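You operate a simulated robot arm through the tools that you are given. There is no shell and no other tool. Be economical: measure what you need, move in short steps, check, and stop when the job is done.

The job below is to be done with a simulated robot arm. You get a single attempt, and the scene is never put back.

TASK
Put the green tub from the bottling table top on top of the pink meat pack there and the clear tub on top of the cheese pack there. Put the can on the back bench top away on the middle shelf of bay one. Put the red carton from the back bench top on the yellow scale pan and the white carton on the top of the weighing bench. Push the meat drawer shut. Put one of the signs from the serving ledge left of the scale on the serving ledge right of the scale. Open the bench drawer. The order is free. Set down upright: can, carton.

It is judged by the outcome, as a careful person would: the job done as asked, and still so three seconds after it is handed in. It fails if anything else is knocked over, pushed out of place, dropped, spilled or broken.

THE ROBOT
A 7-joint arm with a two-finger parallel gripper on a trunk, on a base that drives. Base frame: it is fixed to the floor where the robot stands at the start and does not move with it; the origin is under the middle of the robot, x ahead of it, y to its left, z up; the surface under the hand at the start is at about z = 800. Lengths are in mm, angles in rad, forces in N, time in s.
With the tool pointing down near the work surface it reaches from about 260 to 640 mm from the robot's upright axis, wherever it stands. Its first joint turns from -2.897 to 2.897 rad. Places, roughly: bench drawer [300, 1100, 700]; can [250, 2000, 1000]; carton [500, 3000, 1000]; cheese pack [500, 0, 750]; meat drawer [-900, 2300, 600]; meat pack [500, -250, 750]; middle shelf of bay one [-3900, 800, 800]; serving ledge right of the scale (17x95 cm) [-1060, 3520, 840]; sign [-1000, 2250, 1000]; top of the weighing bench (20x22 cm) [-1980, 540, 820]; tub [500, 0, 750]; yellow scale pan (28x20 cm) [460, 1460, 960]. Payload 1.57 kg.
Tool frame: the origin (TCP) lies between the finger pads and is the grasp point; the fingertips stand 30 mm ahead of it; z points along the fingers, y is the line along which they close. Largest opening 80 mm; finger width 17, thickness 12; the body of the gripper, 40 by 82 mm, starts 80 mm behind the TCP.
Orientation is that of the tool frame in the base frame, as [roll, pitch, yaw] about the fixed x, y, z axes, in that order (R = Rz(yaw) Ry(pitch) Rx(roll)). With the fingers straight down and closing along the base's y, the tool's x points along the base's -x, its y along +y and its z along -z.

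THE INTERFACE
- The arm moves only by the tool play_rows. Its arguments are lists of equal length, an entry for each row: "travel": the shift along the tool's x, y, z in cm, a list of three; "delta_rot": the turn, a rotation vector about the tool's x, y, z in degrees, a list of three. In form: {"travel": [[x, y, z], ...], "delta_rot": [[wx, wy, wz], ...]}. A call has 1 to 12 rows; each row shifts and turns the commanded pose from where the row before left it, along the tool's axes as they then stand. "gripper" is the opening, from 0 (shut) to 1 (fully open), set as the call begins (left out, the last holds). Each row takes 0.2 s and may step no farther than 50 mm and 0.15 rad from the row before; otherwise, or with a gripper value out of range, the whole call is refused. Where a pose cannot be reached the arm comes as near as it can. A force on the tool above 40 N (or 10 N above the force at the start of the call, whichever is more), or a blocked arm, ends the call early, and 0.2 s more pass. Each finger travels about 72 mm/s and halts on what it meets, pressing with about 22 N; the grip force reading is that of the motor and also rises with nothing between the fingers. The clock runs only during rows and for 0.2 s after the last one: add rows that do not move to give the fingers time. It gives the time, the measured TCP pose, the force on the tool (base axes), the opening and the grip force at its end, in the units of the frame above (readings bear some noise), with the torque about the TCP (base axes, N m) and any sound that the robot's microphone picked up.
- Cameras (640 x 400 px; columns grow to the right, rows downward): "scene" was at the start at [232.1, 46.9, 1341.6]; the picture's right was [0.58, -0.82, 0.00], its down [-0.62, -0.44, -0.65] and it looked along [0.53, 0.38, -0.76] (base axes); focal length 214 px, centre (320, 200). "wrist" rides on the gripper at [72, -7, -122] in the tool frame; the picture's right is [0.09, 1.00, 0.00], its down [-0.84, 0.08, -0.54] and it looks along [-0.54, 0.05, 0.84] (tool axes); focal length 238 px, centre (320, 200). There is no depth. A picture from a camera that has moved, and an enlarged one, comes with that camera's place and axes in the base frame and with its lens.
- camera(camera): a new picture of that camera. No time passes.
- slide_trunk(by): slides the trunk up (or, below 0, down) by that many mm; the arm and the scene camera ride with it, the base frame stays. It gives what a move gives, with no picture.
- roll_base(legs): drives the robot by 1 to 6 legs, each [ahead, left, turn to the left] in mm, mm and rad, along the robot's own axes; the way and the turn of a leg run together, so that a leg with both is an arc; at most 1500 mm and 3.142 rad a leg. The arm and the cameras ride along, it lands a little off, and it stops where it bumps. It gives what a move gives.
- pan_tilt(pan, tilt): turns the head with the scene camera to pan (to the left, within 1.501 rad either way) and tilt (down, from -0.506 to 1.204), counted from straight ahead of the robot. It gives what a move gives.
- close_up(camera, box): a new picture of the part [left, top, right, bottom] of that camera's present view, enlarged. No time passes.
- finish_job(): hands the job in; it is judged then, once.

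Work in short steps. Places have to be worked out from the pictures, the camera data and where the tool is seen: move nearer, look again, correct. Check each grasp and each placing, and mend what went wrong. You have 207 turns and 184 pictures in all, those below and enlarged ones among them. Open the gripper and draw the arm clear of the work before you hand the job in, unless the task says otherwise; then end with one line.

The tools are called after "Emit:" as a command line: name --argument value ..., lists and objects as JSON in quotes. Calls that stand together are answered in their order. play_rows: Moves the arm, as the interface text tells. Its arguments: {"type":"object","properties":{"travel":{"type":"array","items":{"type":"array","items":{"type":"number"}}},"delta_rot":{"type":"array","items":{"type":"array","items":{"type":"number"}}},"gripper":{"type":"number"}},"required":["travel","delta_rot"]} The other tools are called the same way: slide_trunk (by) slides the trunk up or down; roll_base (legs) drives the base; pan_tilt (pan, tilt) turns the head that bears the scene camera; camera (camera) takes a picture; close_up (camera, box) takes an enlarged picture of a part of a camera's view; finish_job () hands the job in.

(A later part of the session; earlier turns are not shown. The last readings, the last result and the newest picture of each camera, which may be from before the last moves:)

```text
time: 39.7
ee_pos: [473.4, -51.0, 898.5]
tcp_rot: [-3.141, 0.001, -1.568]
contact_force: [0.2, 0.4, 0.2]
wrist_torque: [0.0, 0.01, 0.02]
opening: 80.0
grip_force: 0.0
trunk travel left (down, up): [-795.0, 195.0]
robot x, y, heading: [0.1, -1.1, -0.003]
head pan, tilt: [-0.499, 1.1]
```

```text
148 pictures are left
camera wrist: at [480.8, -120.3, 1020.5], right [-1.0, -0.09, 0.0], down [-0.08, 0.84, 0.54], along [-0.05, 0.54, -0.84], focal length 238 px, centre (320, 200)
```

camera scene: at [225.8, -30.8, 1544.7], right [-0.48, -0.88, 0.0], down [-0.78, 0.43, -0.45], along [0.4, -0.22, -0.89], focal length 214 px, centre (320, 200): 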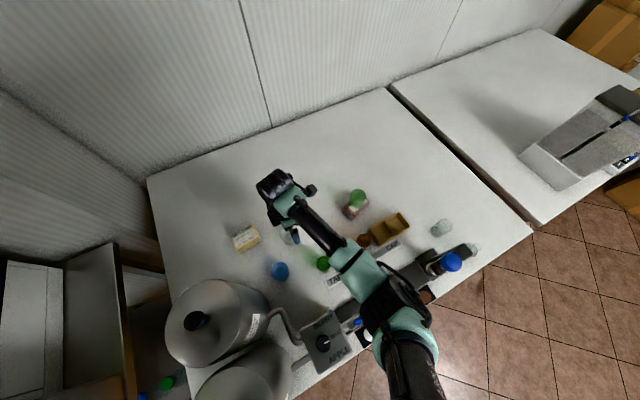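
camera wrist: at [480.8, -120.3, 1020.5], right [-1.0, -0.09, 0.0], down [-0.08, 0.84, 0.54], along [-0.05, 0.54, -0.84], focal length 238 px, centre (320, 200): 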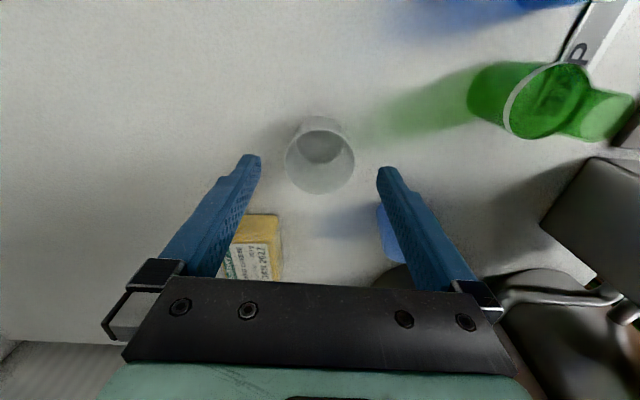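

Aligned. Descend and close.

Emit:
play_rows --travel '[[0, 0, 2.5], [0, 0, 2.4]]' --delta_rot '[[0, 0, 0], [0, 0, 0]]'

Emit:
play_rows --travel '[[0, 0, 0], [0, 0, 0], [0, 0, 0], [0, 0, 0]]' --delta_rot '[[0, 0, 0], [0, 0, 0], [0, 0, 0], [0, 0, 0]]' --gripper 0

Emit:
play_rows --travel '[[0, 0, -3], [0, 0, -4], [0, 0, -4], [0, 0, 0]]' --delta_rot '[[0, 0, 0], [0, 0, 0], [0, 0, 0], [0, 0, 0]]'

Emit:
camera --camera "wrist"

```text
time: 40.3
ee_pos: [473.8, -48.9, 850.5]
tcp_rot: [3.141, 0.0, -1.569]
contact_force: [0.4, 0.5, 0.5]
wrist_torque: [-0.01, 0.0, 0.0]
opening: 80.2
grip_force: 0.1
trunk travel left (down, up): [-795.0, 195.0]
robot x, y, heading: [0.6, -3.1, 0.003]
head pan, tilt: [-0.499, 1.1]
```

```text
time: 41.3
ee_pos: [473.7, -49.6, 850.6]
tcp_rot: [3.141, 0.001, -1.571]
contact_force: [-0.1, 0.3, -1.3]
wrist_torque: [0.0, 0.01, 0.0]
opening: 53.2
grip_force: 22.2
trunk travel left (down, up): [-795.0, 195.0]
robot x, y, heading: [-0.8, 0.6, -0.001]
head pan, tilt: [-0.499, 1.1]
```

```text
time: 42.3
ee_pos: [472.3, -49.4, 957.9]
tcp_rot: [-3.14, 0.0, -1.57]
contact_force: [-0.2, 0.2, -0.4]
wrist_torque: [0.05, -0.02, 0.03]
opening: 53.4
grip_force: 22.0
trunk travel left (down, up): [-795.0, 195.0]
robot x, y, heading: [0.8, -4.7, -0.004]
head pan, tilt: [-0.499, 1.1]
```

```text
147 pictures are left
camera wrist: at [479.3, -120.8, 1080.7], right [-1.0, -0.09, 0.0], down [-0.08, 0.84, 0.54], along [-0.05, 0.54, -0.84], focal length 238 px, centre (320, 200)
```

wrist: 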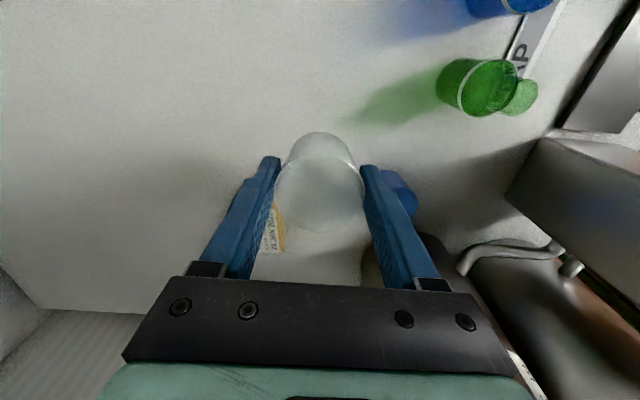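

Held. Move over the cheese pack near (537,86).

Emit:
play_rows --travel '[[-4, -2, 0], [-4, -2, 0], [-3, -2.4, 0], [0, 0, 0]]' --delta_rot '[[0, 0, 0], [0, 0, 0], [0, 0, 0], [0, 0, 0]]'

Emit:
camera --camera "wrist"

Emit:
pan_tilt --pan 0.3 --tilt 1.0

Emit:
camera --camera "scene"

```text
time: 43.3
ee_pos: [535.5, 61.7, 959.6]
tcp_rot: [-3.138, -0.001, -1.572]
contact_force: [0.6, -0.2, 0.3]
wrist_torque: [0.01, -0.03, 0.02]
opening: 53.4
grip_force: 22.3
trunk travel left (down, up): [-795.0, 195.0]
robot x, y, heading: [4.1, -0.2, -0.004]
head pan, tilt: [-0.499, 1.1]
```

```text
146 pictures are left
camera wrist: at [540.4, -9.6, 1083.0], right [-1.0, -0.09, 0.0], down [-0.08, 0.84, 0.54], along [-0.05, 0.54, -0.84], focal length 238 px, centre (320, 200)
```

wrist: 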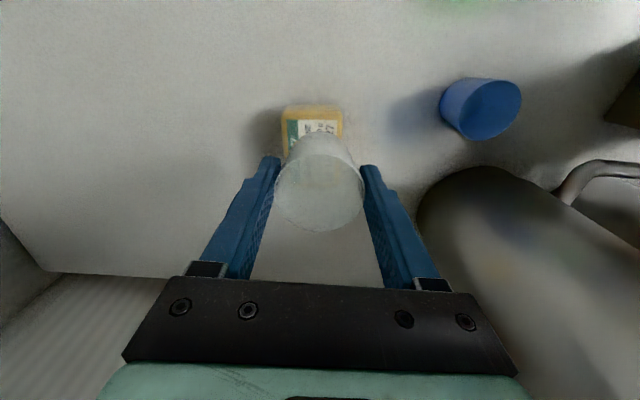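

```text
time: 44.4
ee_pos: [534.3, 60.0, 959.5]
tcp_rot: [3.141, 0.0, -1.568]
contact_force: [0.7, -0.7, -0.4]
wrist_torque: [0.01, -0.01, 0.0]
opening: 53.5
grip_force: 21.5
trunk travel left (down, up): [-795.0, 195.0]
robot x, y, heading: [2.8, -4.2, 0.001]
head pan, tilt: [0.3, 1.0]
```

```text
145 pictures are left
camera scene: at [236.9, 19.8, 1551.3], right [0.29, -0.96, 0.0], down [-0.8, -0.25, -0.54], along [0.52, 0.16, -0.84], focal length 214 px, centre (320, 200)
```

scene: 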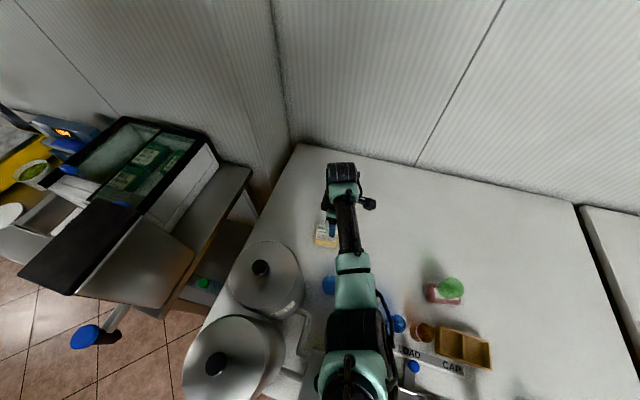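

Cheese centre ≈(541,85). Align and lower to just above.

Emit:
play_rows --travel '[[-2.4, -0.6, 1], [0, 0, 3], [0, 0, 1.5], [0, 0, 0]]' --delta_rot '[[0, 0, 0], [0, 0, 0], [0, 0, 0], [0, 0, 0]]'

Emit:
close_up --camera "scene" --box '[270, 180, 390, 255]'

Emit:
camera --camera "wrist"

```text
time: 45.4
ee_pos: [541.3, 85.6, 905.8]
tcp_rot: [-3.141, 0.001, -1.57]
contact_force: [0.5, 0.3, -0.3]
wrist_torque: [-0.01, 0.01, -0.01]
opening: 53.1
grip_force: 22.3
trunk travel left (down, up): [-795.0, 195.0]
robot x, y, heading: [3.3, -3.2, -0.003]
head pan, tilt: [0.3, 1.0]
```

```text
5.33 times, centred on (330, 218) of scene
camera zoom: at [236.9, 19.8, 1551.3], right [0.29, -0.96, 0.0], down [-0.8, -0.25, -0.54], along [0.52, 0.16, -0.84], focal length 1144 px, centre (267, 107)
```

zoom: 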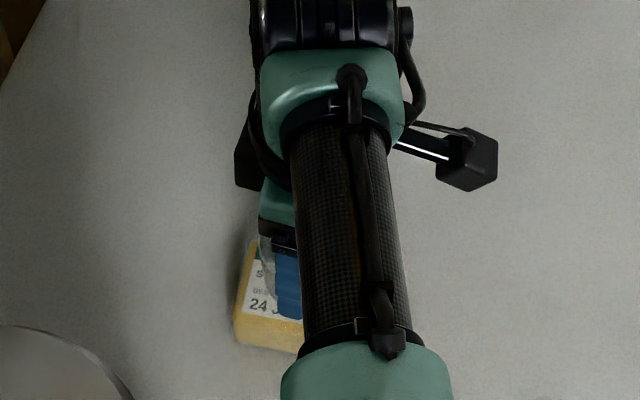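

```text
143 pictures are left
camera wrist: at [548.8, 14.5, 1028.3], right [-1.0, -0.09, 0.0], down [-0.08, 0.84, 0.54], along [-0.05, 0.54, -0.84], focal length 238 px, centre (320, 200)
```

wrist: 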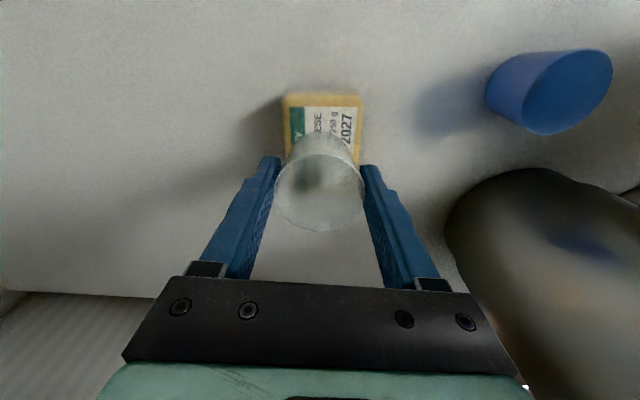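

Well centred. Lower in small steps until contact.

Emit:
play_rows --travel '[[0, 0, 0.5], [0, 0, 0.4], [0, 0, 0]]' --delta_rot '[[0, 0, 0], [0, 0, 0], [0, 0, 0]]'

Emit:
play_rows --travel '[[0, 0, 0.3], [0, 0, 0]]' --delta_rot '[[0, 0, 0], [0, 0, 0]]'

Emit:
play_rows --travel '[[0, 0, 0.3], [0, 0, 0]]' --delta_rot '[[0, 0, 0], [0, 0, 0]]'

```text
time: 46.2
ee_pos: [542.5, 86.9, 896.9]
tcp_rot: [-3.14, 0.0, -1.57]
contact_force: [-0.1, 0.3, -0.5]
wrist_torque: [0.02, 0.01, 0.04]
opening: 53.0
grip_force: 21.6
trunk travel left (down, up): [-795.0, 195.0]
robot x, y, heading: [3.3, -2.5, -0.004]
head pan, tilt: [0.3, 1.0]
```

```text
time: 46.8
ee_pos: [542.8, 85.0, 893.8]
tcp_rot: [-3.141, 0.0, -1.572]
contact_force: [-0.7, 0.1, 0.6]
wrist_torque: [0.01, 0.02, -0.01]
opening: 53.5
grip_force: 22.4
trunk travel left (down, up): [-795.0, 195.0]
robot x, y, heading: [0.4, -0.5, 0.0]
head pan, tilt: [0.3, 1.0]
```

```text
time: 47.4
ee_pos: [544.4, 85.0, 894.3]
tcp_rot: [-3.134, -0.001, -1.569]
contact_force: [-0.1, -4.3, 18.1]
wrist_torque: [-0.11, 0.01, 0.02]
opening: 53.5
grip_force: 22.1
trunk travel left (down, up): [-795.0, 195.0]
robot x, y, heading: [0.4, -1.7, -0.005]
head pan, tilt: [0.3, 1.0]
```

Contact at z≈893. Ease up 2 mm, open, and withdraw.

Emit:
play_rows --travel '[[0, 0, -0.25], [0, 0, 0]]' --delta_rot '[[0, 0, 0], [0, 0, 0]]'

Emit:
play_rows --travel '[[0, 0, 0], [0, 0, 0], [0, 0, 0]]' --delta_rot '[[0, 0, 0], [0, 0, 0], [0, 0, 0]]' --gripper 1

Emit:
play_rows --travel '[[0, 0, -3], [0, 0, -5], [0, 0, -5], [0, 0, -5], [0, 0, -5]]' --delta_rot '[[0, 0, 0], [0, 0, 0], [0, 0, 0], [0, 0, 0], [0, 0, 0]]'

Emit:
camera --camera "wrist"

```text
time: 48.0
ee_pos: [542.5, 86.6, 893.8]
tcp_rot: [-3.139, 0.0, -1.57]
contact_force: [3.5, -1.5, 10.0]
wrist_torque: [-0.02, -0.27, 0.0]
opening: 53.3
grip_force: 22.0
trunk travel left (down, up): [-795.0, 195.0]
robot x, y, heading: [3.6, -1.4, -0.002]
head pan, tilt: [0.3, 1.0]
```

```text
time: 48.8
ee_pos: [542.1, 85.7, 893.7]
tcp_rot: [3.142, 0.001, -1.57]
contact_force: [-0.2, -0.9, 0.4]
wrist_torque: [-0.01, 0.0, -0.04]
opening: 80.1
grip_force: 0.1
trunk travel left (down, up): [-795.0, 195.0]
robot x, y, heading: [6.4, -5.4, -0.001]
head pan, tilt: [0.3, 1.0]
```

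```text
time: 50.0
ee_pos: [540.0, 87.5, 1126.1]
tcp_rot: [3.142, 0.001, -1.571]
contact_force: [0.2, -0.2, -0.6]
wrist_torque: [0.02, -0.01, -0.01]
opening: 80.1
grip_force: 0.0
trunk travel left (down, up): [-795.0, 195.0]
robot x, y, heading: [4.9, -3.8, -0.001]
head pan, tilt: [0.3, 1.0]
```

```text
142 pictures are left
camera wrist: at [545.5, 16.5, 1249.1], right [-1.0, -0.09, 0.0], down [-0.08, 0.84, 0.54], along [-0.05, 0.54, -0.84], focal length 238 px, centre (320, 200)
```

wrist: 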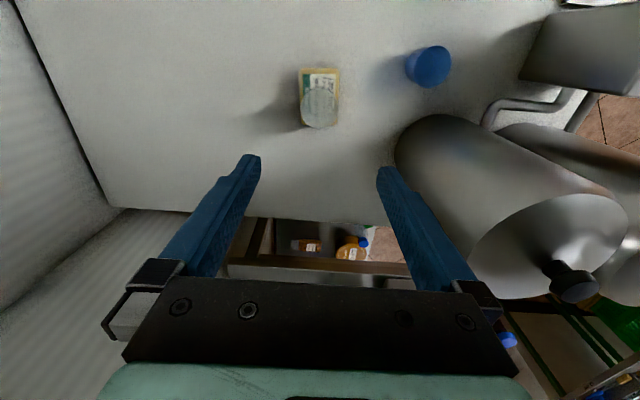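

Both tubs are placed. I raise the hand well above everything and back the base up into the aisle, then look left.

Emit:
play_rows --travel '[[0, 0, -5], [0, 0, -5], [0, 0, -5], [0, 0, -5], [0, 4, 0], [0, 4, 0], [0, 4, 0]]' --delta_rot '[[0, 0, 0], [0, 0, 0], [0, 0, 0], [0, 0, 0], [0, 0, 0], [0, 0, 0], [0, 0, 0]]'

Emit:
roll_base --legs '[[-350, 0, 0]]'

Emit:
pan_tilt --pan 1.0 --tilt 0.6

Emit:
camera --camera "scene"

```text
time: 51.6
ee_pos: [423.7, 83.7, 1324.1]
tcp_rot: [3.14, 0.001, -1.571]
contact_force: [0.2, -0.1, 0.5]
wrist_torque: [0.01, 0.0, 0.02]
opening: 79.9
grip_force: 0.1
trunk travel left (down, up): [-795.0, 195.0]
robot x, y, heading: [3.0, -1.3, -0.003]
head pan, tilt: [0.3, 1.0]
```

```text
time: 53.9
ee_pos: [67.3, 82.6, 1324.1]
tcp_rot: [3.14, 0.001, -1.58]
contact_force: [0.2, -0.2, 0.3]
wrist_torque: [-0.02, 0.02, 0.0]
opening: 80.1
grip_force: 0.0
trunk travel left (down, up): [-795.0, 195.0]
robot x, y, heading: [-354.8, -1.5, -0.008]
head pan, tilt: [0.3, 1.0]
```

```text
time: 55.0
ee_pos: [67.8, 81.5, 1324.4]
tcp_rot: [-3.141, -0.001, -1.579]
contact_force: [-0.6, 0.0, 0.7]
wrist_torque: [-0.03, -0.05, -0.05]
opening: 80.1
grip_force: 0.1
trunk travel left (down, up): [-795.0, 195.0]
robot x, y, heading: [-354.9, -1.1, -0.01]
head pan, tilt: [1.0, 0.6]
```

```text
141 pictures are left
camera scene: at [-139.3, 73.6, 1583.3], right [0.84, -0.55, 0.0], down [-0.31, -0.47, -0.82], along [0.45, 0.69, -0.57], focal length 214 px, centre (320, 200)
```

scene: 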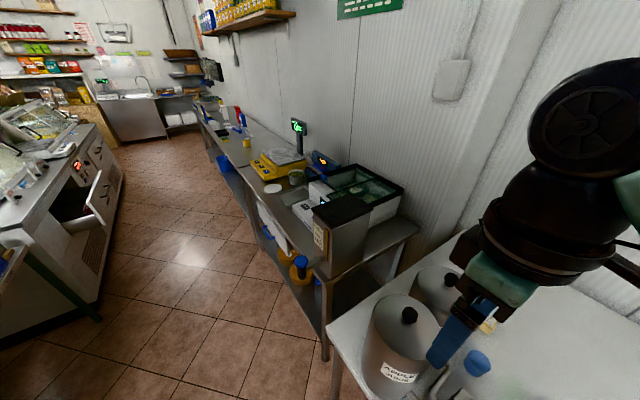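

Aisle is clear. I drive left about 1 m to face the bench drawer and look.

Emit:
roll_base --legs '[[0, 950, 0.01]]'

Emit:
pan_tilt --pan 0.2 --tilt 0.9

Emit:
camera --camera "scene"

```text
time: 60.0
ee_pos: [71.5, 1050.3, 1324.2]
tcp_rot: [3.142, -0.002, -1.569]
contact_force: [0.2, 0.1, -0.4]
wrist_torque: [-0.01, -0.02, -0.01]
opening: 80.0
grip_force: 0.0
trunk travel left (down, up): [-795.0, 195.0]
robot x, y, heading: [-352.1, 965.0, 0.0]
head pan, tilt: [1.0, 0.6]
```

```text
time: 61.1
ee_pos: [71.7, 1050.7, 1323.7]
tcp_rot: [3.141, 0.0, -1.569]
contact_force: [-0.2, 0.0, -0.5]
wrist_torque: [0.01, -0.01, -0.03]
opening: 79.8
grip_force: 0.0
trunk travel left (down, up): [-795.0, 195.0]
robot x, y, heading: [-351.4, 962.3, -0.003]
head pan, tilt: [0.201, 0.901]
```

```text
140 pictures are left
camera scene: at [-108.8, 980.8, 1558.5], right [0.2, -0.98, 0.0], down [-0.77, -0.16, -0.62], along [0.61, 0.12, -0.78], focal length 214 px, centre (320, 200)
```

scene: 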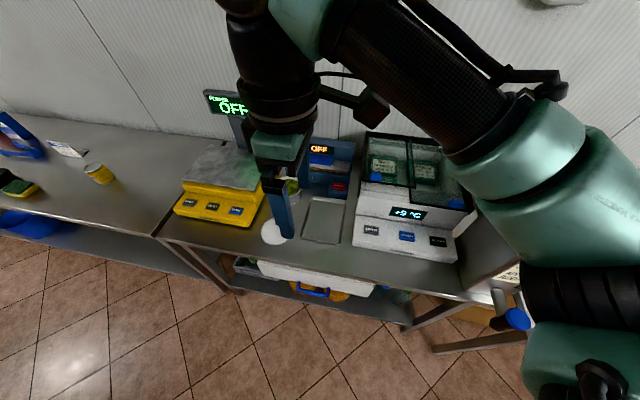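

I see a white drawer with a blue handle under the bench. Close-up.

Emit:
pan_tilt --pan 0.25 --tilt 1.1

Emit:
close_up --camera "scene" --box '[200, 150, 440, 300]'

Emit:
camera --camera "wrist"

```text
time: 61.9
ee_pos: [71.7, 1050.2, 1323.7]
tcp_rot: [3.141, -0.001, -1.571]
contact_force: [0.3, -0.5, 0.0]
wrist_torque: [-0.01, -0.04, 0.0]
opening: 79.8
grip_force: 0.0
trunk travel left (down, up): [-795.0, 195.0]
robot x, y, heading: [-348.6, 965.9, -0.002]
head pan, tilt: [0.25, 1.1]
```

```text
2.67 times, centred on (320, 225) of scene
camera zoom: at [-121.6, 981.2, 1544.7], right [0.25, -0.97, 0.0], down [-0.86, -0.22, -0.45], along [0.44, 0.11, -0.89], focal length 572 px, centre (320, 133)
```

zoom: 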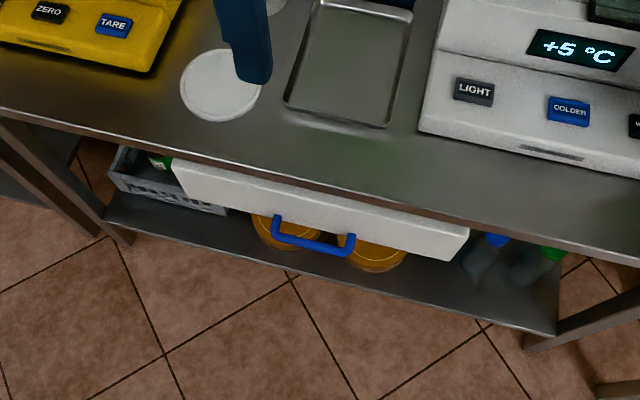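

```text
138 pictures are left
camera wrist: at [77.8, 979.5, 1447.0], right [-1.0, -0.09, 0.0], down [-0.08, 0.84, 0.54], along [-0.05, 0.54, -0.84], focal length 238 px, centre (320, 200)
```

wrist: 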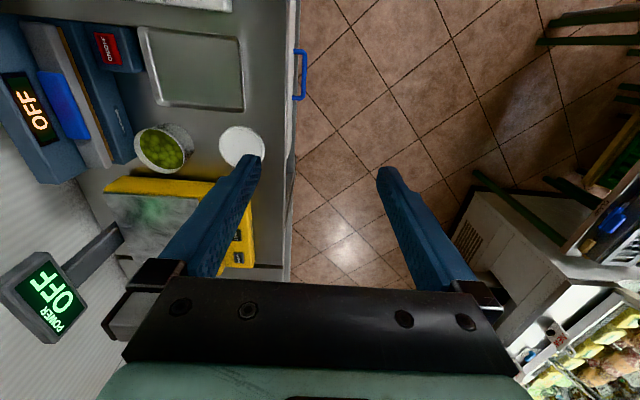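

Handle bar is near (122,1054,655). I'll approach it horizontally: back up ~220, then lower the trunk to bring the hand to handle height.

Emit:
roll_base --legs '[[-220, 0, 0]]'

Emit:
slide_trunk --by -450

Emit:
play_rows --travel '[[0, 0, 0], [0, 0, 0], [0, 0, 0], [0, 0, 0], [0, 0, 0], [0, 0, 0], [0, 0, 0], [0, 0, 0], [0, 0, 0], [0, 0, 0], [0, 0, 0]]' --delta_rot '[[8.18, 0, 0], [8.18, 0, 0], [8.18, 0, 0], [8.18, 0, 0], [8.18, 0, 0], [8.18, 0, 0], [8.18, 0, 0], [8.18, 0, 0], [8.18, 0, 0], [8.18, 0, 0], [8.2, 0, 0]]'

Emit:
camera --camera "scene"

Emit:
camera --camera "wrist"

```text
time: 63.5
ee_pos: [-147.5, 1051.0, 1323.5]
tcp_rot: [-3.14, 0.0, -1.567]
contact_force: [0.4, 0.2, -0.1]
wrist_torque: [0.01, 0.03, -0.02]
opening: 79.8
grip_force: 0.1
trunk travel left (down, up): [-795.0, 195.0]
robot x, y, heading: [-570.7, 965.4, 0.001]
head pan, tilt: [0.25, 1.1]
```

```text
refused: -450 is not a number from -400 to 400
```

```text
time: 66.0
ee_pos: [-95.5, 1077.5, 1329.4]
tcp_rot: [-1.569, -0.001, -1.568]
contact_force: [-1.3, 0.6, -0.5]
wrist_torque: [0.02, -0.02, 0.0]
opening: 80.2
grip_force: 0.0
out of reach, approached as far as the arm can: row 6, 7, 8, 9
trunk travel left (down, up): [-795.0, 195.0]
robot x, y, heading: [-569.7, 964.7, 0.006]
head pan, tilt: [0.25, 1.1]
```

```text
137 pictures are left
camera scene: at [-339.8, 981.3, 1544.7], right [0.25, -0.97, 0.0], down [-0.86, -0.22, -0.45], along [0.44, 0.11, -0.89], focal length 214 px, centre (320, 200)
```

scene: 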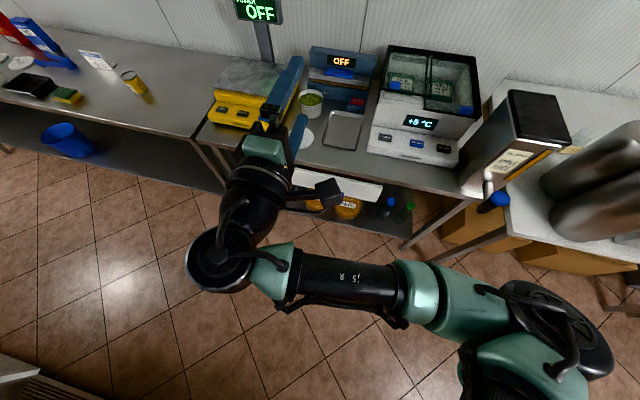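

```text
136 pictures are left
camera wrist: at [-217.3, 1005.8, 1336.9], right [0.0, -0.09, -1.0], down [-0.55, 0.83, -0.08], along [0.84, 0.54, -0.05], focal length 238 px, centre (320, 200)
```

wrist: 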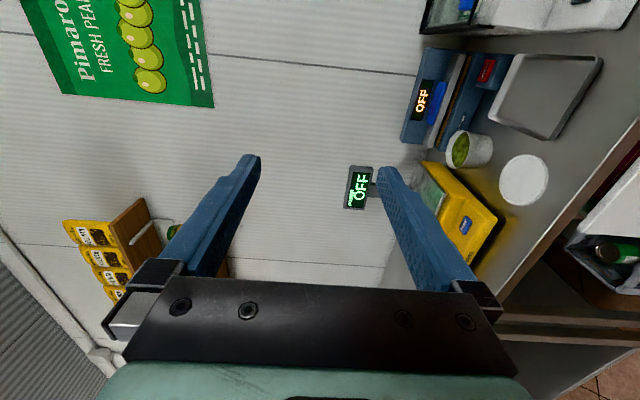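

Hand is now horizontal, pointing at the bench. Lower the trunk to handle height.

Emit:
slide_trunk --by -400

Emit:
slide_trunk --by -270

Emit:
camera --camera "wrist"

Emit:
camera --camera "scene"

```text
time: 69.8
ee_pos: [-94.8, 1076.6, 928.8]
tcp_rot: [-1.571, -0.001, -1.568]
contact_force: [0.5, 0.4, 0.3]
wrist_torque: [0.0, 0.0, -0.02]
opening: 80.0
grip_force: 0.1
trunk travel left (down, up): [-395.0, 595.0]
robot x, y, heading: [-570.0, 965.6, -0.001]
head pan, tilt: [0.25, 1.1]
```

```text
time: 72.5
ee_pos: [-96.1, 1077.1, 660.0]
tcp_rot: [-1.572, 0.0, -1.568]
contact_force: [0.0, -0.4, -0.1]
wrist_torque: [-0.01, -0.01, 0.0]
opening: 79.9
grip_force: 0.1
trunk travel left (down, up): [-125.0, 865.0]
robot x, y, heading: [-571.8, 963.4, -0.001]
head pan, tilt: [0.25, 1.1]
```

```text
135 pictures are left
camera wrist: at [-217.2, 1005.8, 667.1], right [0.0, -0.09, -1.0], down [-0.54, 0.84, -0.08], along [0.84, 0.54, -0.05], focal length 238 px, centre (320, 200)
```

wrist: 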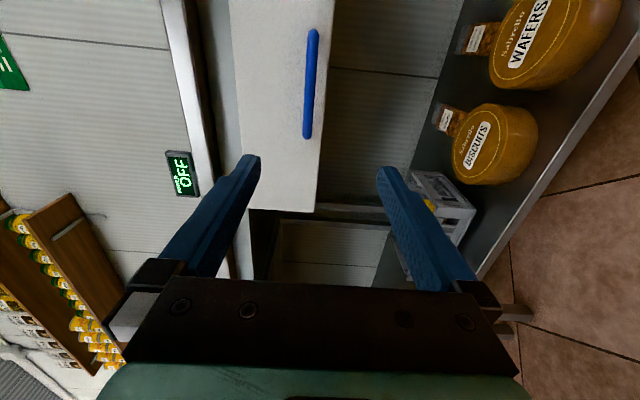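

```text
134 pictures are left
camera scene: at [-339.8, 981.3, 874.7], right [0.25, -0.97, 0.0], down [-0.86, -0.22, -0.45], along [0.44, 0.11, -0.89], focal length 214 px, centre (320, 200)
```

scene: 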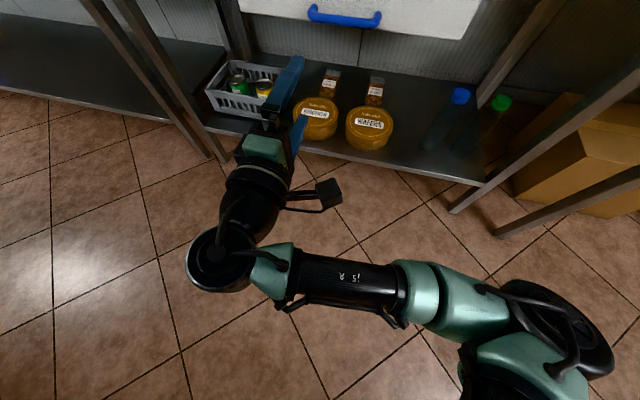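

Handle bar sits at about (118,1050,677). Align and approach to 50 mm short.

Emit:
play_rows --travel '[[2.7, -1.7, 0], [0, 0, 4], [0, 0, 4], [0, 0, 4], [0, 0, 3]]' --delta_rot '[[0, 0, 0], [0, 0, 0], [0, 0, 0], [0, 0, 0], [0, 0, 0]]'

Emit:
camera --camera "wrist"

```text
time: 73.7
ee_pos: [65.3, 1052.5, 675.9]
tcp_rot: [-1.573, -0.001, -1.568]
contact_force: [-0.1, -0.4, 0.1]
wrist_torque: [0.02, -0.01, -0.02]
opening: 80.0
grip_force: 0.1
out of reach, approached as far as the arm can: row 1
trunk travel left (down, up): [-125.0, 865.0]
robot x, y, heading: [-569.8, 960.7, -0.002]
head pan, tilt: [0.25, 1.1]
```

```text
133 pictures are left
camera wrist: at [-56.5, 982.0, 683.2], right [0.0, -0.09, -1.0], down [-0.55, 0.83, -0.08], along [0.84, 0.54, -0.05], focal length 238 px, centre (320, 200)
```

wrist: 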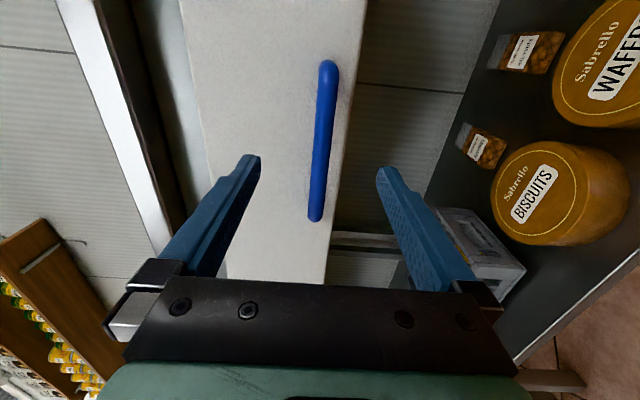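

Bar lies between the fingers, about 40–50 mm ahead. Advance 35 mm and close.

Emit:
play_rows --travel '[[0, 0, 2], [0, 0, 1.5]]' --delta_rot '[[0, 0, 0], [0, 0, 0]]'

Emit:
camera --camera "wrist"

```text
time: 74.3
ee_pos: [99.4, 1054.5, 674.8]
tcp_rot: [-1.572, 0.0, -1.566]
contact_force: [-0.7, -0.4, 0.8]
wrist_torque: [0.0, 0.02, -0.01]
opening: 80.0
grip_force: 0.0
trunk travel left (down, up): [-125.0, 865.0]
robot x, y, heading: [-569.1, 966.0, 0.003]
head pan, tilt: [0.25, 1.1]
```

```text
132 pictures are left
camera wrist: at [-23.1, 983.8, 682.5], right [0.0, -0.09, -1.0], down [-0.54, 0.83, -0.08], along [0.84, 0.54, -0.05], focal length 238 px, centre (320, 200)
```

wrist: 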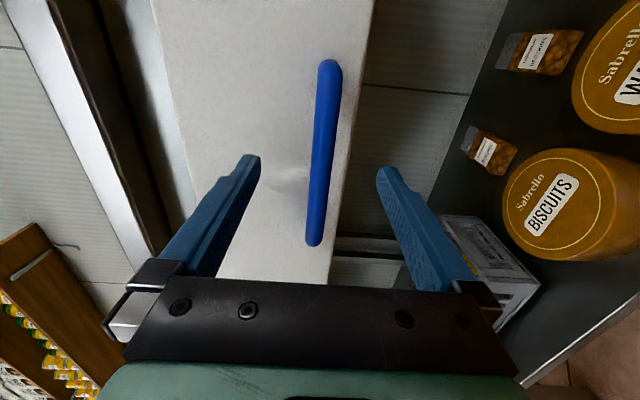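

Bar is at the TCP now. Close on it and pull gently with the arm by 40 mm to test.

Emit:
play_rows --travel '[[0, 0, 0], [0, 0, 0], [0, 0, 0], [0, 0, 0], [0, 0, 0]]' --delta_rot '[[0, 0, 0], [0, 0, 0], [0, 0, 0], [0, 0, 0], [0, 0, 0]]' --gripper 0

Emit:
play_rows --travel '[[0, 0, -1], [0, 0, -1], [0, 0, -1], [0, 0, -1]]' --delta_rot '[[0, 0, 0], [0, 0, 0], [0, 0, 0], [0, 0, 0]]'

Emit:
camera --camera "wrist"

```text
time: 75.5
ee_pos: [98.1, 1055.2, 676.0]
tcp_rot: [-1.571, -0.001, -1.569]
contact_force: [1.5, -0.5, 0.4]
wrist_torque: [0.0, 0.0, 0.02]
opening: 14.0
grip_force: 31.0
trunk travel left (down, up): [-125.0, 865.0]
robot x, y, heading: [-570.1, 961.2, 0.004]
head pan, tilt: [0.25, 1.1]
```

```text
time: 76.5
ee_pos: [57.3, 1054.7, 674.1]
tcp_rot: [-1.57, -0.001, -1.565]
contact_force: [1.5, 4.7, 3.0]
wrist_torque: [0.11, -0.04, -0.66]
opening: 14.0
grip_force: 30.1
trunk travel left (down, up): [-125.0, 865.0]
robot x, y, heading: [-569.0, 963.2, -0.001]
head pan, tilt: [0.25, 1.1]
```

```text
131 pictures are left
camera wrist: at [-64.5, 983.4, 682.3], right [0.0, -0.09, -1.0], down [-0.55, 0.83, -0.08], along [0.84, 0.54, -0.05], focal length 238 px, centre (320, 200)
```

wrist: 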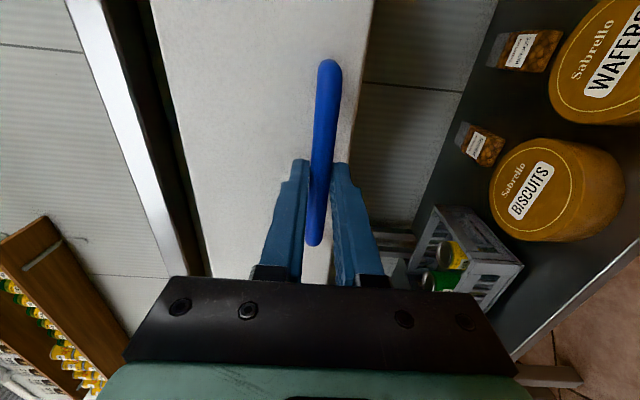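

The drawer slides with the handle. Pull another 150 mm.

Emit:
play_rows --travel '[[0, 0, -2], [0, 0, -2], [0, 0, -2], [0, 0, -2], [0, 0, -2], [0, 0, -2], [0, 0, -2], [0, 0, -1]]' --delta_rot '[[0, 0, 0], [0, 0, 0], [0, 0, 0], [0, 0, 0], [0, 0, 0], [0, 0, 0], [0, 0, 0], [0, 0, 0]]'

Emit:
roll_base --legs '[[-80, 0, 0]]'

Emit:
camera --camera "wrist"

Emit:
pan_tilt --pan 0.0 --tilt 0.6

Emit:
camera --camera "scene"

```text
time: 78.3
ee_pos: [-90.7, 1054.3, 674.3]
tcp_rot: [-1.562, 0.0, -1.572]
contact_force: [2.2, -6.7, 23.4]
wrist_torque: [-0.11, -0.44, 0.53]
opening: 14.0
grip_force: 30.4
out of reach, approached as far as the arm can: row 8
trunk travel left (down, up): [-125.0, 865.0]
robot x, y, heading: [-572.9, 965.2, 0.0]
head pan, tilt: [0.25, 1.1]
```

```text
time: 79.4
ee_pos: [-174.1, 1055.4, 675.4]
tcp_rot: [-1.563, 0.001, -1.572]
contact_force: [-2.4, -11.4, 20.4]
wrist_torque: [-0.04, -0.41, 0.17]
opening: 13.7
grip_force: 30.0
trunk travel left (down, up): [-125.0, 865.0]
robot x, y, heading: [-650.8, 962.5, -0.0]
head pan, tilt: [0.25, 1.1]
```

```text
130 pictures are left
camera wrist: at [-296.5, 984.3, 681.1], right [0.01, -0.09, -1.0], down [-0.54, 0.84, -0.08], along [0.84, 0.54, -0.04], focal length 238 px, centre (320, 200)
```

wrist: 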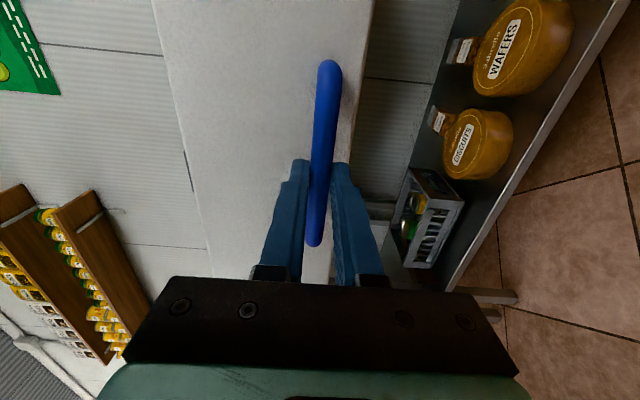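

```text
time: 80.3
ee_pos: [-174.6, 1054.3, 675.1]
tcp_rot: [-1.565, 0.0, -1.571]
contact_force: [1.1, -1.8, 7.1]
wrist_torque: [0.02, -0.15, 0.2]
opening: 13.5
grip_force: 30.0
trunk travel left (down, up): [-125.0, 865.0]
robot x, y, heading: [-653.1, 964.0, 0.003]
head pan, tilt: [0.0, 0.6]
```

```text
129 pictures are left
camera scene: at [-396.4, 965.6, 913.4], right [0.0, -1.0, 0.0], down [-0.57, 0.0, -0.82], along [0.82, 0.0, -0.57], focal length 214 px, centre (320, 200)
```

scene: 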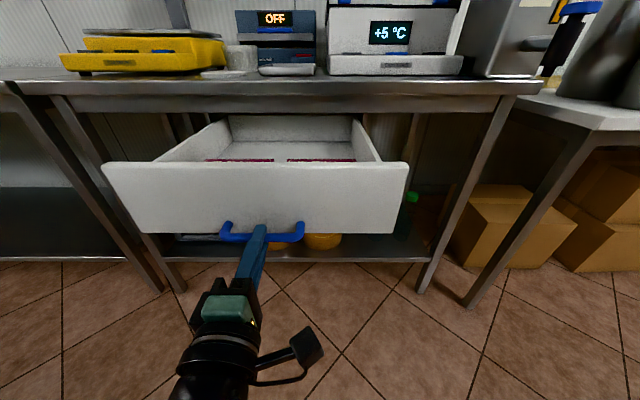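

Drawer is open ~270 mm. I try a little further to find the stop.

Emit:
roll_base --legs '[[-50, 0, 0]]'

Emit:
camera --camera "scene"

```text
time: 81.3
ee_pos: [-222.2, 1055.5, 672.6]
tcp_rot: [-1.566, 0.001, -1.572]
contact_force: [0.6, 1.0, 0.0]
wrist_torque: [0.0, 0.01, -0.02]
opening: 0.2
grip_force: 21.5
trunk travel left (down, up): [-125.0, 865.0]
robot x, y, heading: [-702.2, 962.9, 0.004]
head pan, tilt: [0.0, 0.6]
```

```text
128 pictures are left
camera scene: at [-444.7, 965.6, 913.1], right [0.0, -1.0, 0.0], down [-0.57, 0.0, -0.82], along [0.82, 0.0, -0.57], focal length 214 px, centre (320, 200)
```

scene: 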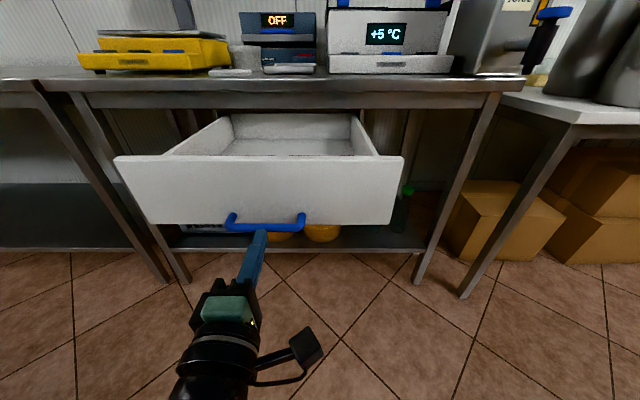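

The drawer reached its stop (fingers slipped off at full extension). I back away, raise the trunk, and turn the hand down again.

Emit:
roll_base --legs '[[-60, 0, 0]]'

Emit:
slide_trunk --by 400

Emit:
slide_trunk --by 270

Emit:
play_rows --travel '[[0, 0, 0], [0, 0, 0], [0, 0, 0], [0, 0, 0], [0, 0, 0], [0, 0, 0], [0, 0, 0], [0, 0, 0], [0, 0, 0], [0, 0, 0], [0, 0, 0]]' --delta_rot '[[-8.18, 0, 0], [-8.18, 0, 0], [-8.18, 0, 0], [-8.18, 0, 0], [-8.18, 0, 0], [-8.18, 0, 0], [-8.18, 0, 0], [-8.18, 0, 0], [-8.18, 0, 0], [-8.18, 0, 0], [-8.2, 0, 0]]' --gripper 1

Emit:
pan_tilt --pan 1.3 --tilt 0.6

Emit:
camera --camera "scene"

```text
time: 82.2
ee_pos: [-281.0, 1055.1, 673.2]
tcp_rot: [-1.564, 0.002, -1.571]
contact_force: [-0.1, 0.5, 0.7]
wrist_torque: [0.0, 0.02, -0.02]
opening: 0.0
grip_force: 20.9
trunk travel left (down, up): [-125.0, 865.0]
robot x, y, heading: [-760.5, 965.5, -0.0]
head pan, tilt: [0.0, 0.6]
```

```text
time: 86.1
ee_pos: [-280.6, 1053.7, 1073.1]
tcp_rot: [-1.566, 0.001, -1.573]
contact_force: [0.5, 0.4, -0.4]
wrist_torque: [0.01, -0.02, -0.04]
opening: 0.0
grip_force: 21.2
trunk travel left (down, up): [-525.0, 465.0]
robot x, y, heading: [-761.3, 964.4, 0.005]
head pan, tilt: [0.0, 0.6]
```

```text
time: 88.8
ee_pos: [-281.2, 1055.5, 1343.6]
tcp_rot: [-1.567, 0.001, -1.572]
contact_force: [0.6, -0.2, 0.0]
wrist_torque: [0.0, -0.03, -0.02]
opening: 0.1
grip_force: 21.7
trunk travel left (down, up): [-795.0, 195.0]
robot x, y, heading: [-759.0, 962.2, 0.006]
head pan, tilt: [0.0, 0.6]
```

```text
time: 91.2
ee_pos: [-273.0, 1058.8, 1341.3]
tcp_rot: [-3.14, 0.003, -1.574]
contact_force: [0.1, -0.8, -0.9]
wrist_torque: [0.0, 0.03, -0.01]
opening: 79.9
grip_force: 0.0
out of reach, approached as far as the arm can: row 1, 4
trunk travel left (down, up): [-795.0, 195.0]
robot x, y, heading: [-756.1, 962.0, 0.002]
head pan, tilt: [0.0, 0.6]
```

```text
time: 92.7
ee_pos: [-274.2, 1058.3, 1341.5]
tcp_rot: [-3.138, 0.001, -1.573]
contact_force: [1.0, 0.0, 1.1]
wrist_torque: [0.01, -0.03, -0.03]
opening: 80.0
grip_force: 0.0
trunk travel left (down, up): [-795.0, 195.0]
robot x, y, heading: [-759.7, 965.0, -0.003]
head pan, tilt: [1.3, 0.6]
```

```text
127 pictures are left
camera scene: at [-568.5, 1050.4, 1583.3], right [0.96, -0.27, 0.0], down [-0.15, -0.54, -0.83], along [0.22, 0.8, -0.56], focal length 214 px, centre (320, 200)
```

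scene: 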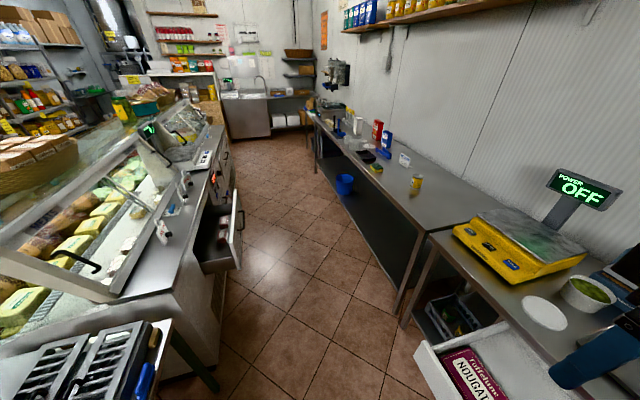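

View is clear: can at about (345,2010). I drive diagonally around the open drawer to face the can.

Emit:
roll_base --legs '[[250, 550, 0], [330, 460, 0]]'

Emit:
pan_tilt --pan 0.2 --tilt 0.8

Emit:
camera --camera "scene"

Emit:
camera --camera "wrist"

```text
time: 98.9
ee_pos: [294.0, 2074.6, 1341.9]
tcp_rot: [-3.137, -0.002, -1.566]
contact_force: [-0.7, 0.7, 0.1]
wrist_torque: [-0.03, 0.01, 0.03]
opening: 80.0
grip_force: 0.1
trunk travel left (down, up): [-795.0, 195.0]
robot x, y, heading: [-195.0, 1978.3, 0.004]
head pan, tilt: [1.3, 0.6]
```

```text
time: 100.2
ee_pos: [293.2, 2073.0, 1341.8]
tcp_rot: [-3.136, 0.001, -1.568]
contact_force: [0.0, 0.2, 0.1]
wrist_torque: [0.01, -0.02, 0.0]
opening: 80.1
grip_force: 0.0
trunk travel left (down, up): [-795.0, 195.0]
robot x, y, heading: [-192.0, 1976.1, 0.011]
head pan, tilt: [0.201, 0.799]
```

```text
126 pictures are left
camera scene: at [54.4, 1995.6, 1566.4], right [0.21, -0.98, 0.0], down [-0.7, -0.15, -0.7], along [0.68, 0.14, -0.72], focal length 214 px, centre (320, 200)
```

scene: 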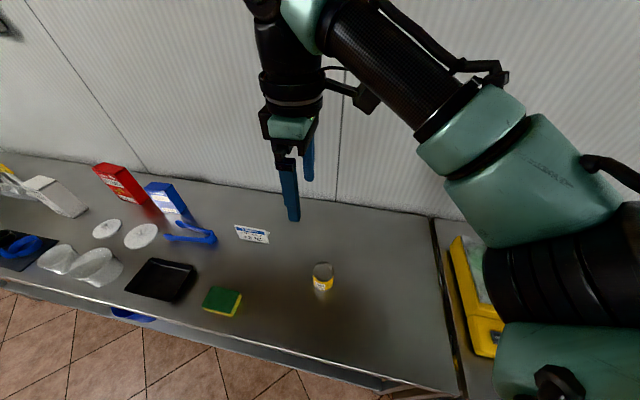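

```text
125 pictures are left
camera wrist: at [299.1, 2002.4, 1465.0], right [-1.0, -0.1, 0.0], down [-0.08, 0.84, 0.54], along [-0.05, 0.54, -0.84], focal length 238 px, centre (320, 200)
```

wrist: 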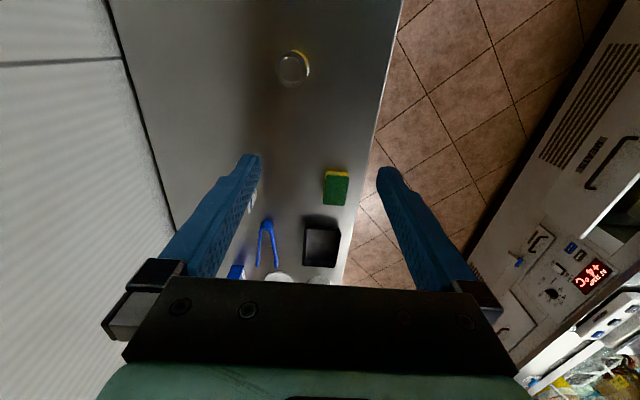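

Can is at about (345,2043). First I examine the cartons further along the bench.

Emit:
close_up --camera "scene" --box '[0, 140, 240, 290]'

Emit:
close_up --camera "scene" --box '[280, 240, 380, 302]'

```text
2.67 times, centred on (120, 215) of scene
camera zoom: at [54.4, 1995.6, 1566.4], right [0.21, -0.98, 0.0], down [-0.7, -0.15, -0.7], along [0.68, 0.14, -0.72], focal length 572 px, centre (853, 160)
```

zoom: 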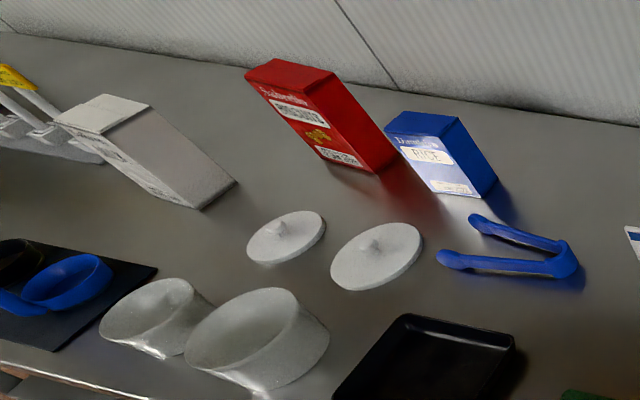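

```text
6.40 times, centred on (330, 271) of scene
camera zoom: at [54.4, 1995.6, 1566.4], right [0.21, -0.98, 0.0], down [-0.7, -0.15, -0.7], along [0.68, 0.14, -0.72], focal length 1373 px, centre (256, -254)
```

zoom: 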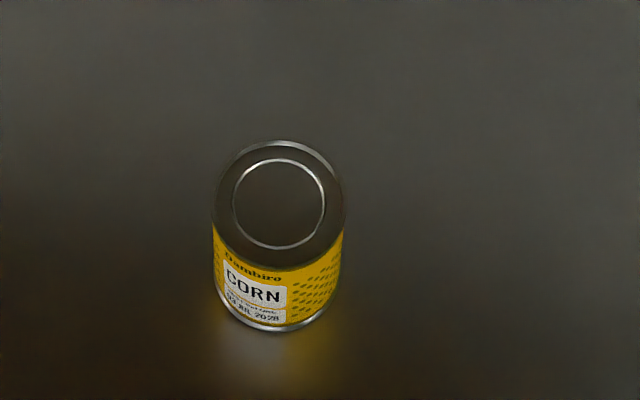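

Red and white cartons stand upright at about (500,2920) and (420,3080). I drive left to face them.

Emit:
roll_base --legs '[[0, 880, 0]]'

Emit:
camera --camera "scene"

Emit:
camera --camera "wrist"

```text
time: 104.9
ee_pos: [270.9, 2960.6, 1342.1]
tcp_rot: [-3.137, -0.001, -1.539]
contact_force: [0.0, 0.5, 0.1]
wrist_torque: [-0.02, 0.02, -0.02]
opening: 80.1
grip_force: 0.0
trunk travel left (down, up): [-795.0, 195.0]
robot x, y, heading: [-211.8, 2846.8, 0.034]
head pan, tilt: [0.201, 0.799]
```

```text
122 pictures are left
camera scene: at [35.2, 2877.0, 1566.4], right [0.23, -0.97, 0.0], down [-0.7, -0.17, -0.7], along [0.68, 0.16, -0.72], focal length 214 px, centre (320, 200)
```

scene: 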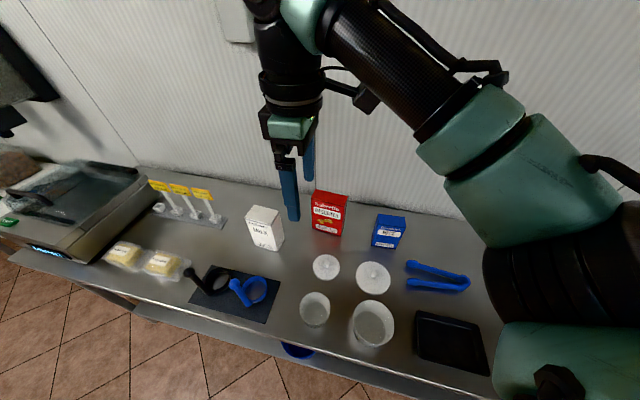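

```text
121 pictures are left
camera wrist: at [279.5, 2890.4, 1465.0], right [-0.99, -0.12, 0.0], down [-0.11, 0.83, 0.54], along [-0.06, 0.54, -0.84], focal length 238 px, centre (320, 200)
```

wrist: 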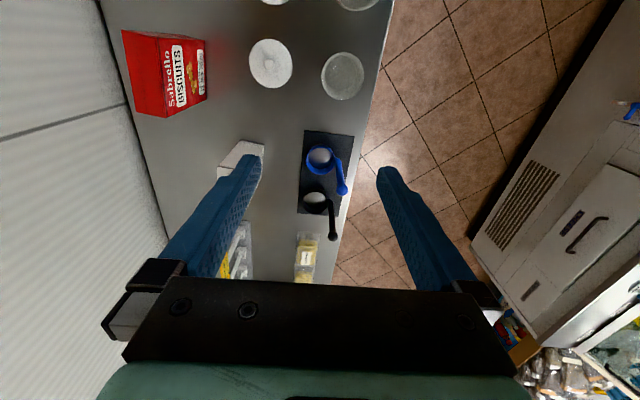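

I zoom on the red and white cartons to measure their dimensions.

Emit:
close_up --camera "scene" --box '[230, 170, 390, 270]'

Emit:
close_up --camera "wrist" --box '[100, 20, 292, 140]'

```text
4.00 times, centred on (310, 220) of scene
camera zoom: at [35.2, 2877.0, 1566.4], right [0.23, -0.97, 0.0], down [-0.7, -0.17, -0.7], along [0.68, 0.16, -0.72], focal length 858 px, centre (360, 120)
```

zoom: 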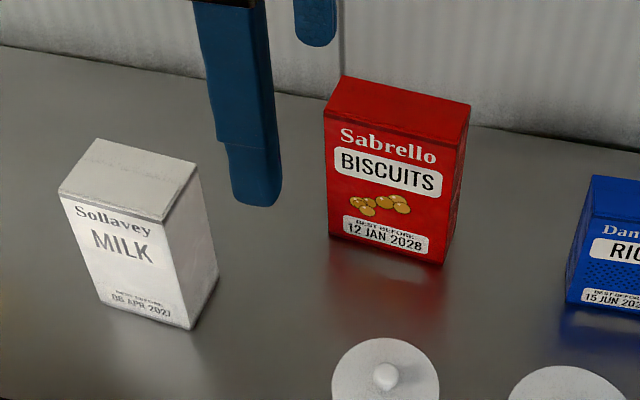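

```text
3.33 times, centred on (196, 80) of wrist
camera zoom: at [279.5, 2890.4, 1465.0], right [-0.99, -0.12, 0.0], down [-0.11, 0.83, 0.54], along [-0.06, 0.54, -0.84], focal length 794 px, centre (733, 600)
```

zoom: 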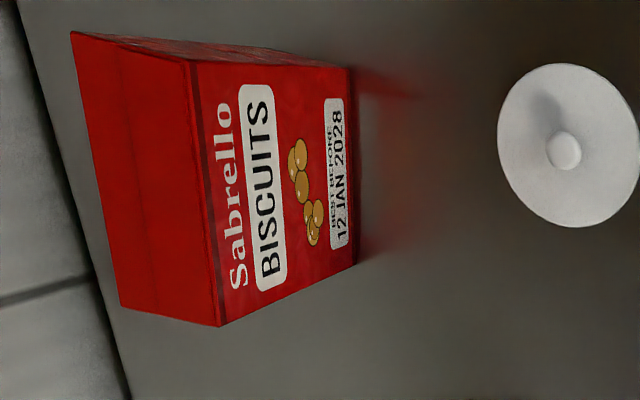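

Red carton: about 65×115×165, centre near (568,2965), bench top z≈858. I drive forward to bring it within reach and straighten the heading.

Emit:
roll_base --legs '[[190, 0, -0.03]]'

Emit:
camera --camera "wrist"

Emit:
camera --camera "scene"

```text
time: 106.4
ee_pos: [466.2, 2951.1, 1341.8]
tcp_rot: [-3.137, 0.002, -1.571]
contact_force: [0.5, -0.3, 0.0]
wrist_torque: [0.01, 0.02, -0.03]
opening: 80.2
grip_force: 0.0
trunk travel left (down, up): [-795.0, 195.0]
robot x, y, heading: [-18.8, 2853.0, 0.003]
head pan, tilt: [0.201, 0.799]
```

```text
118 pictures are left
camera wrist: at [471.9, 2879.4, 1465.1], right [-1.0, -0.09, 0.0], down [-0.08, 0.84, 0.54], along [-0.05, 0.54, -0.84], focal length 238 px, centre (320, 200)
```

wrist: 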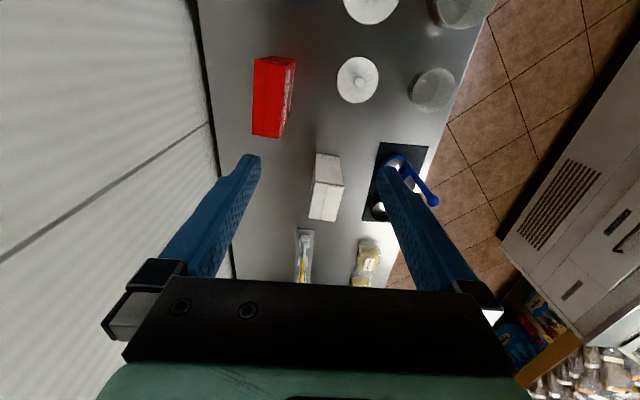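

```text
117 pictures are left
camera scene: at [227.2, 2873.3, 1566.4], right [0.2, -0.98, 0.0], down [-0.7, -0.15, -0.7], along [0.68, 0.14, -0.72], focal length 214 px, centre (320, 200)
```

scene: 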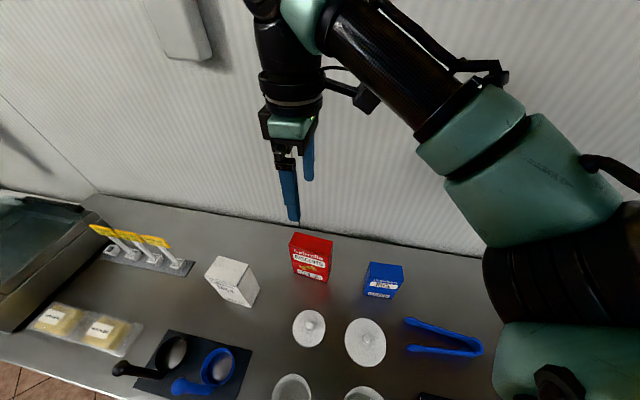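

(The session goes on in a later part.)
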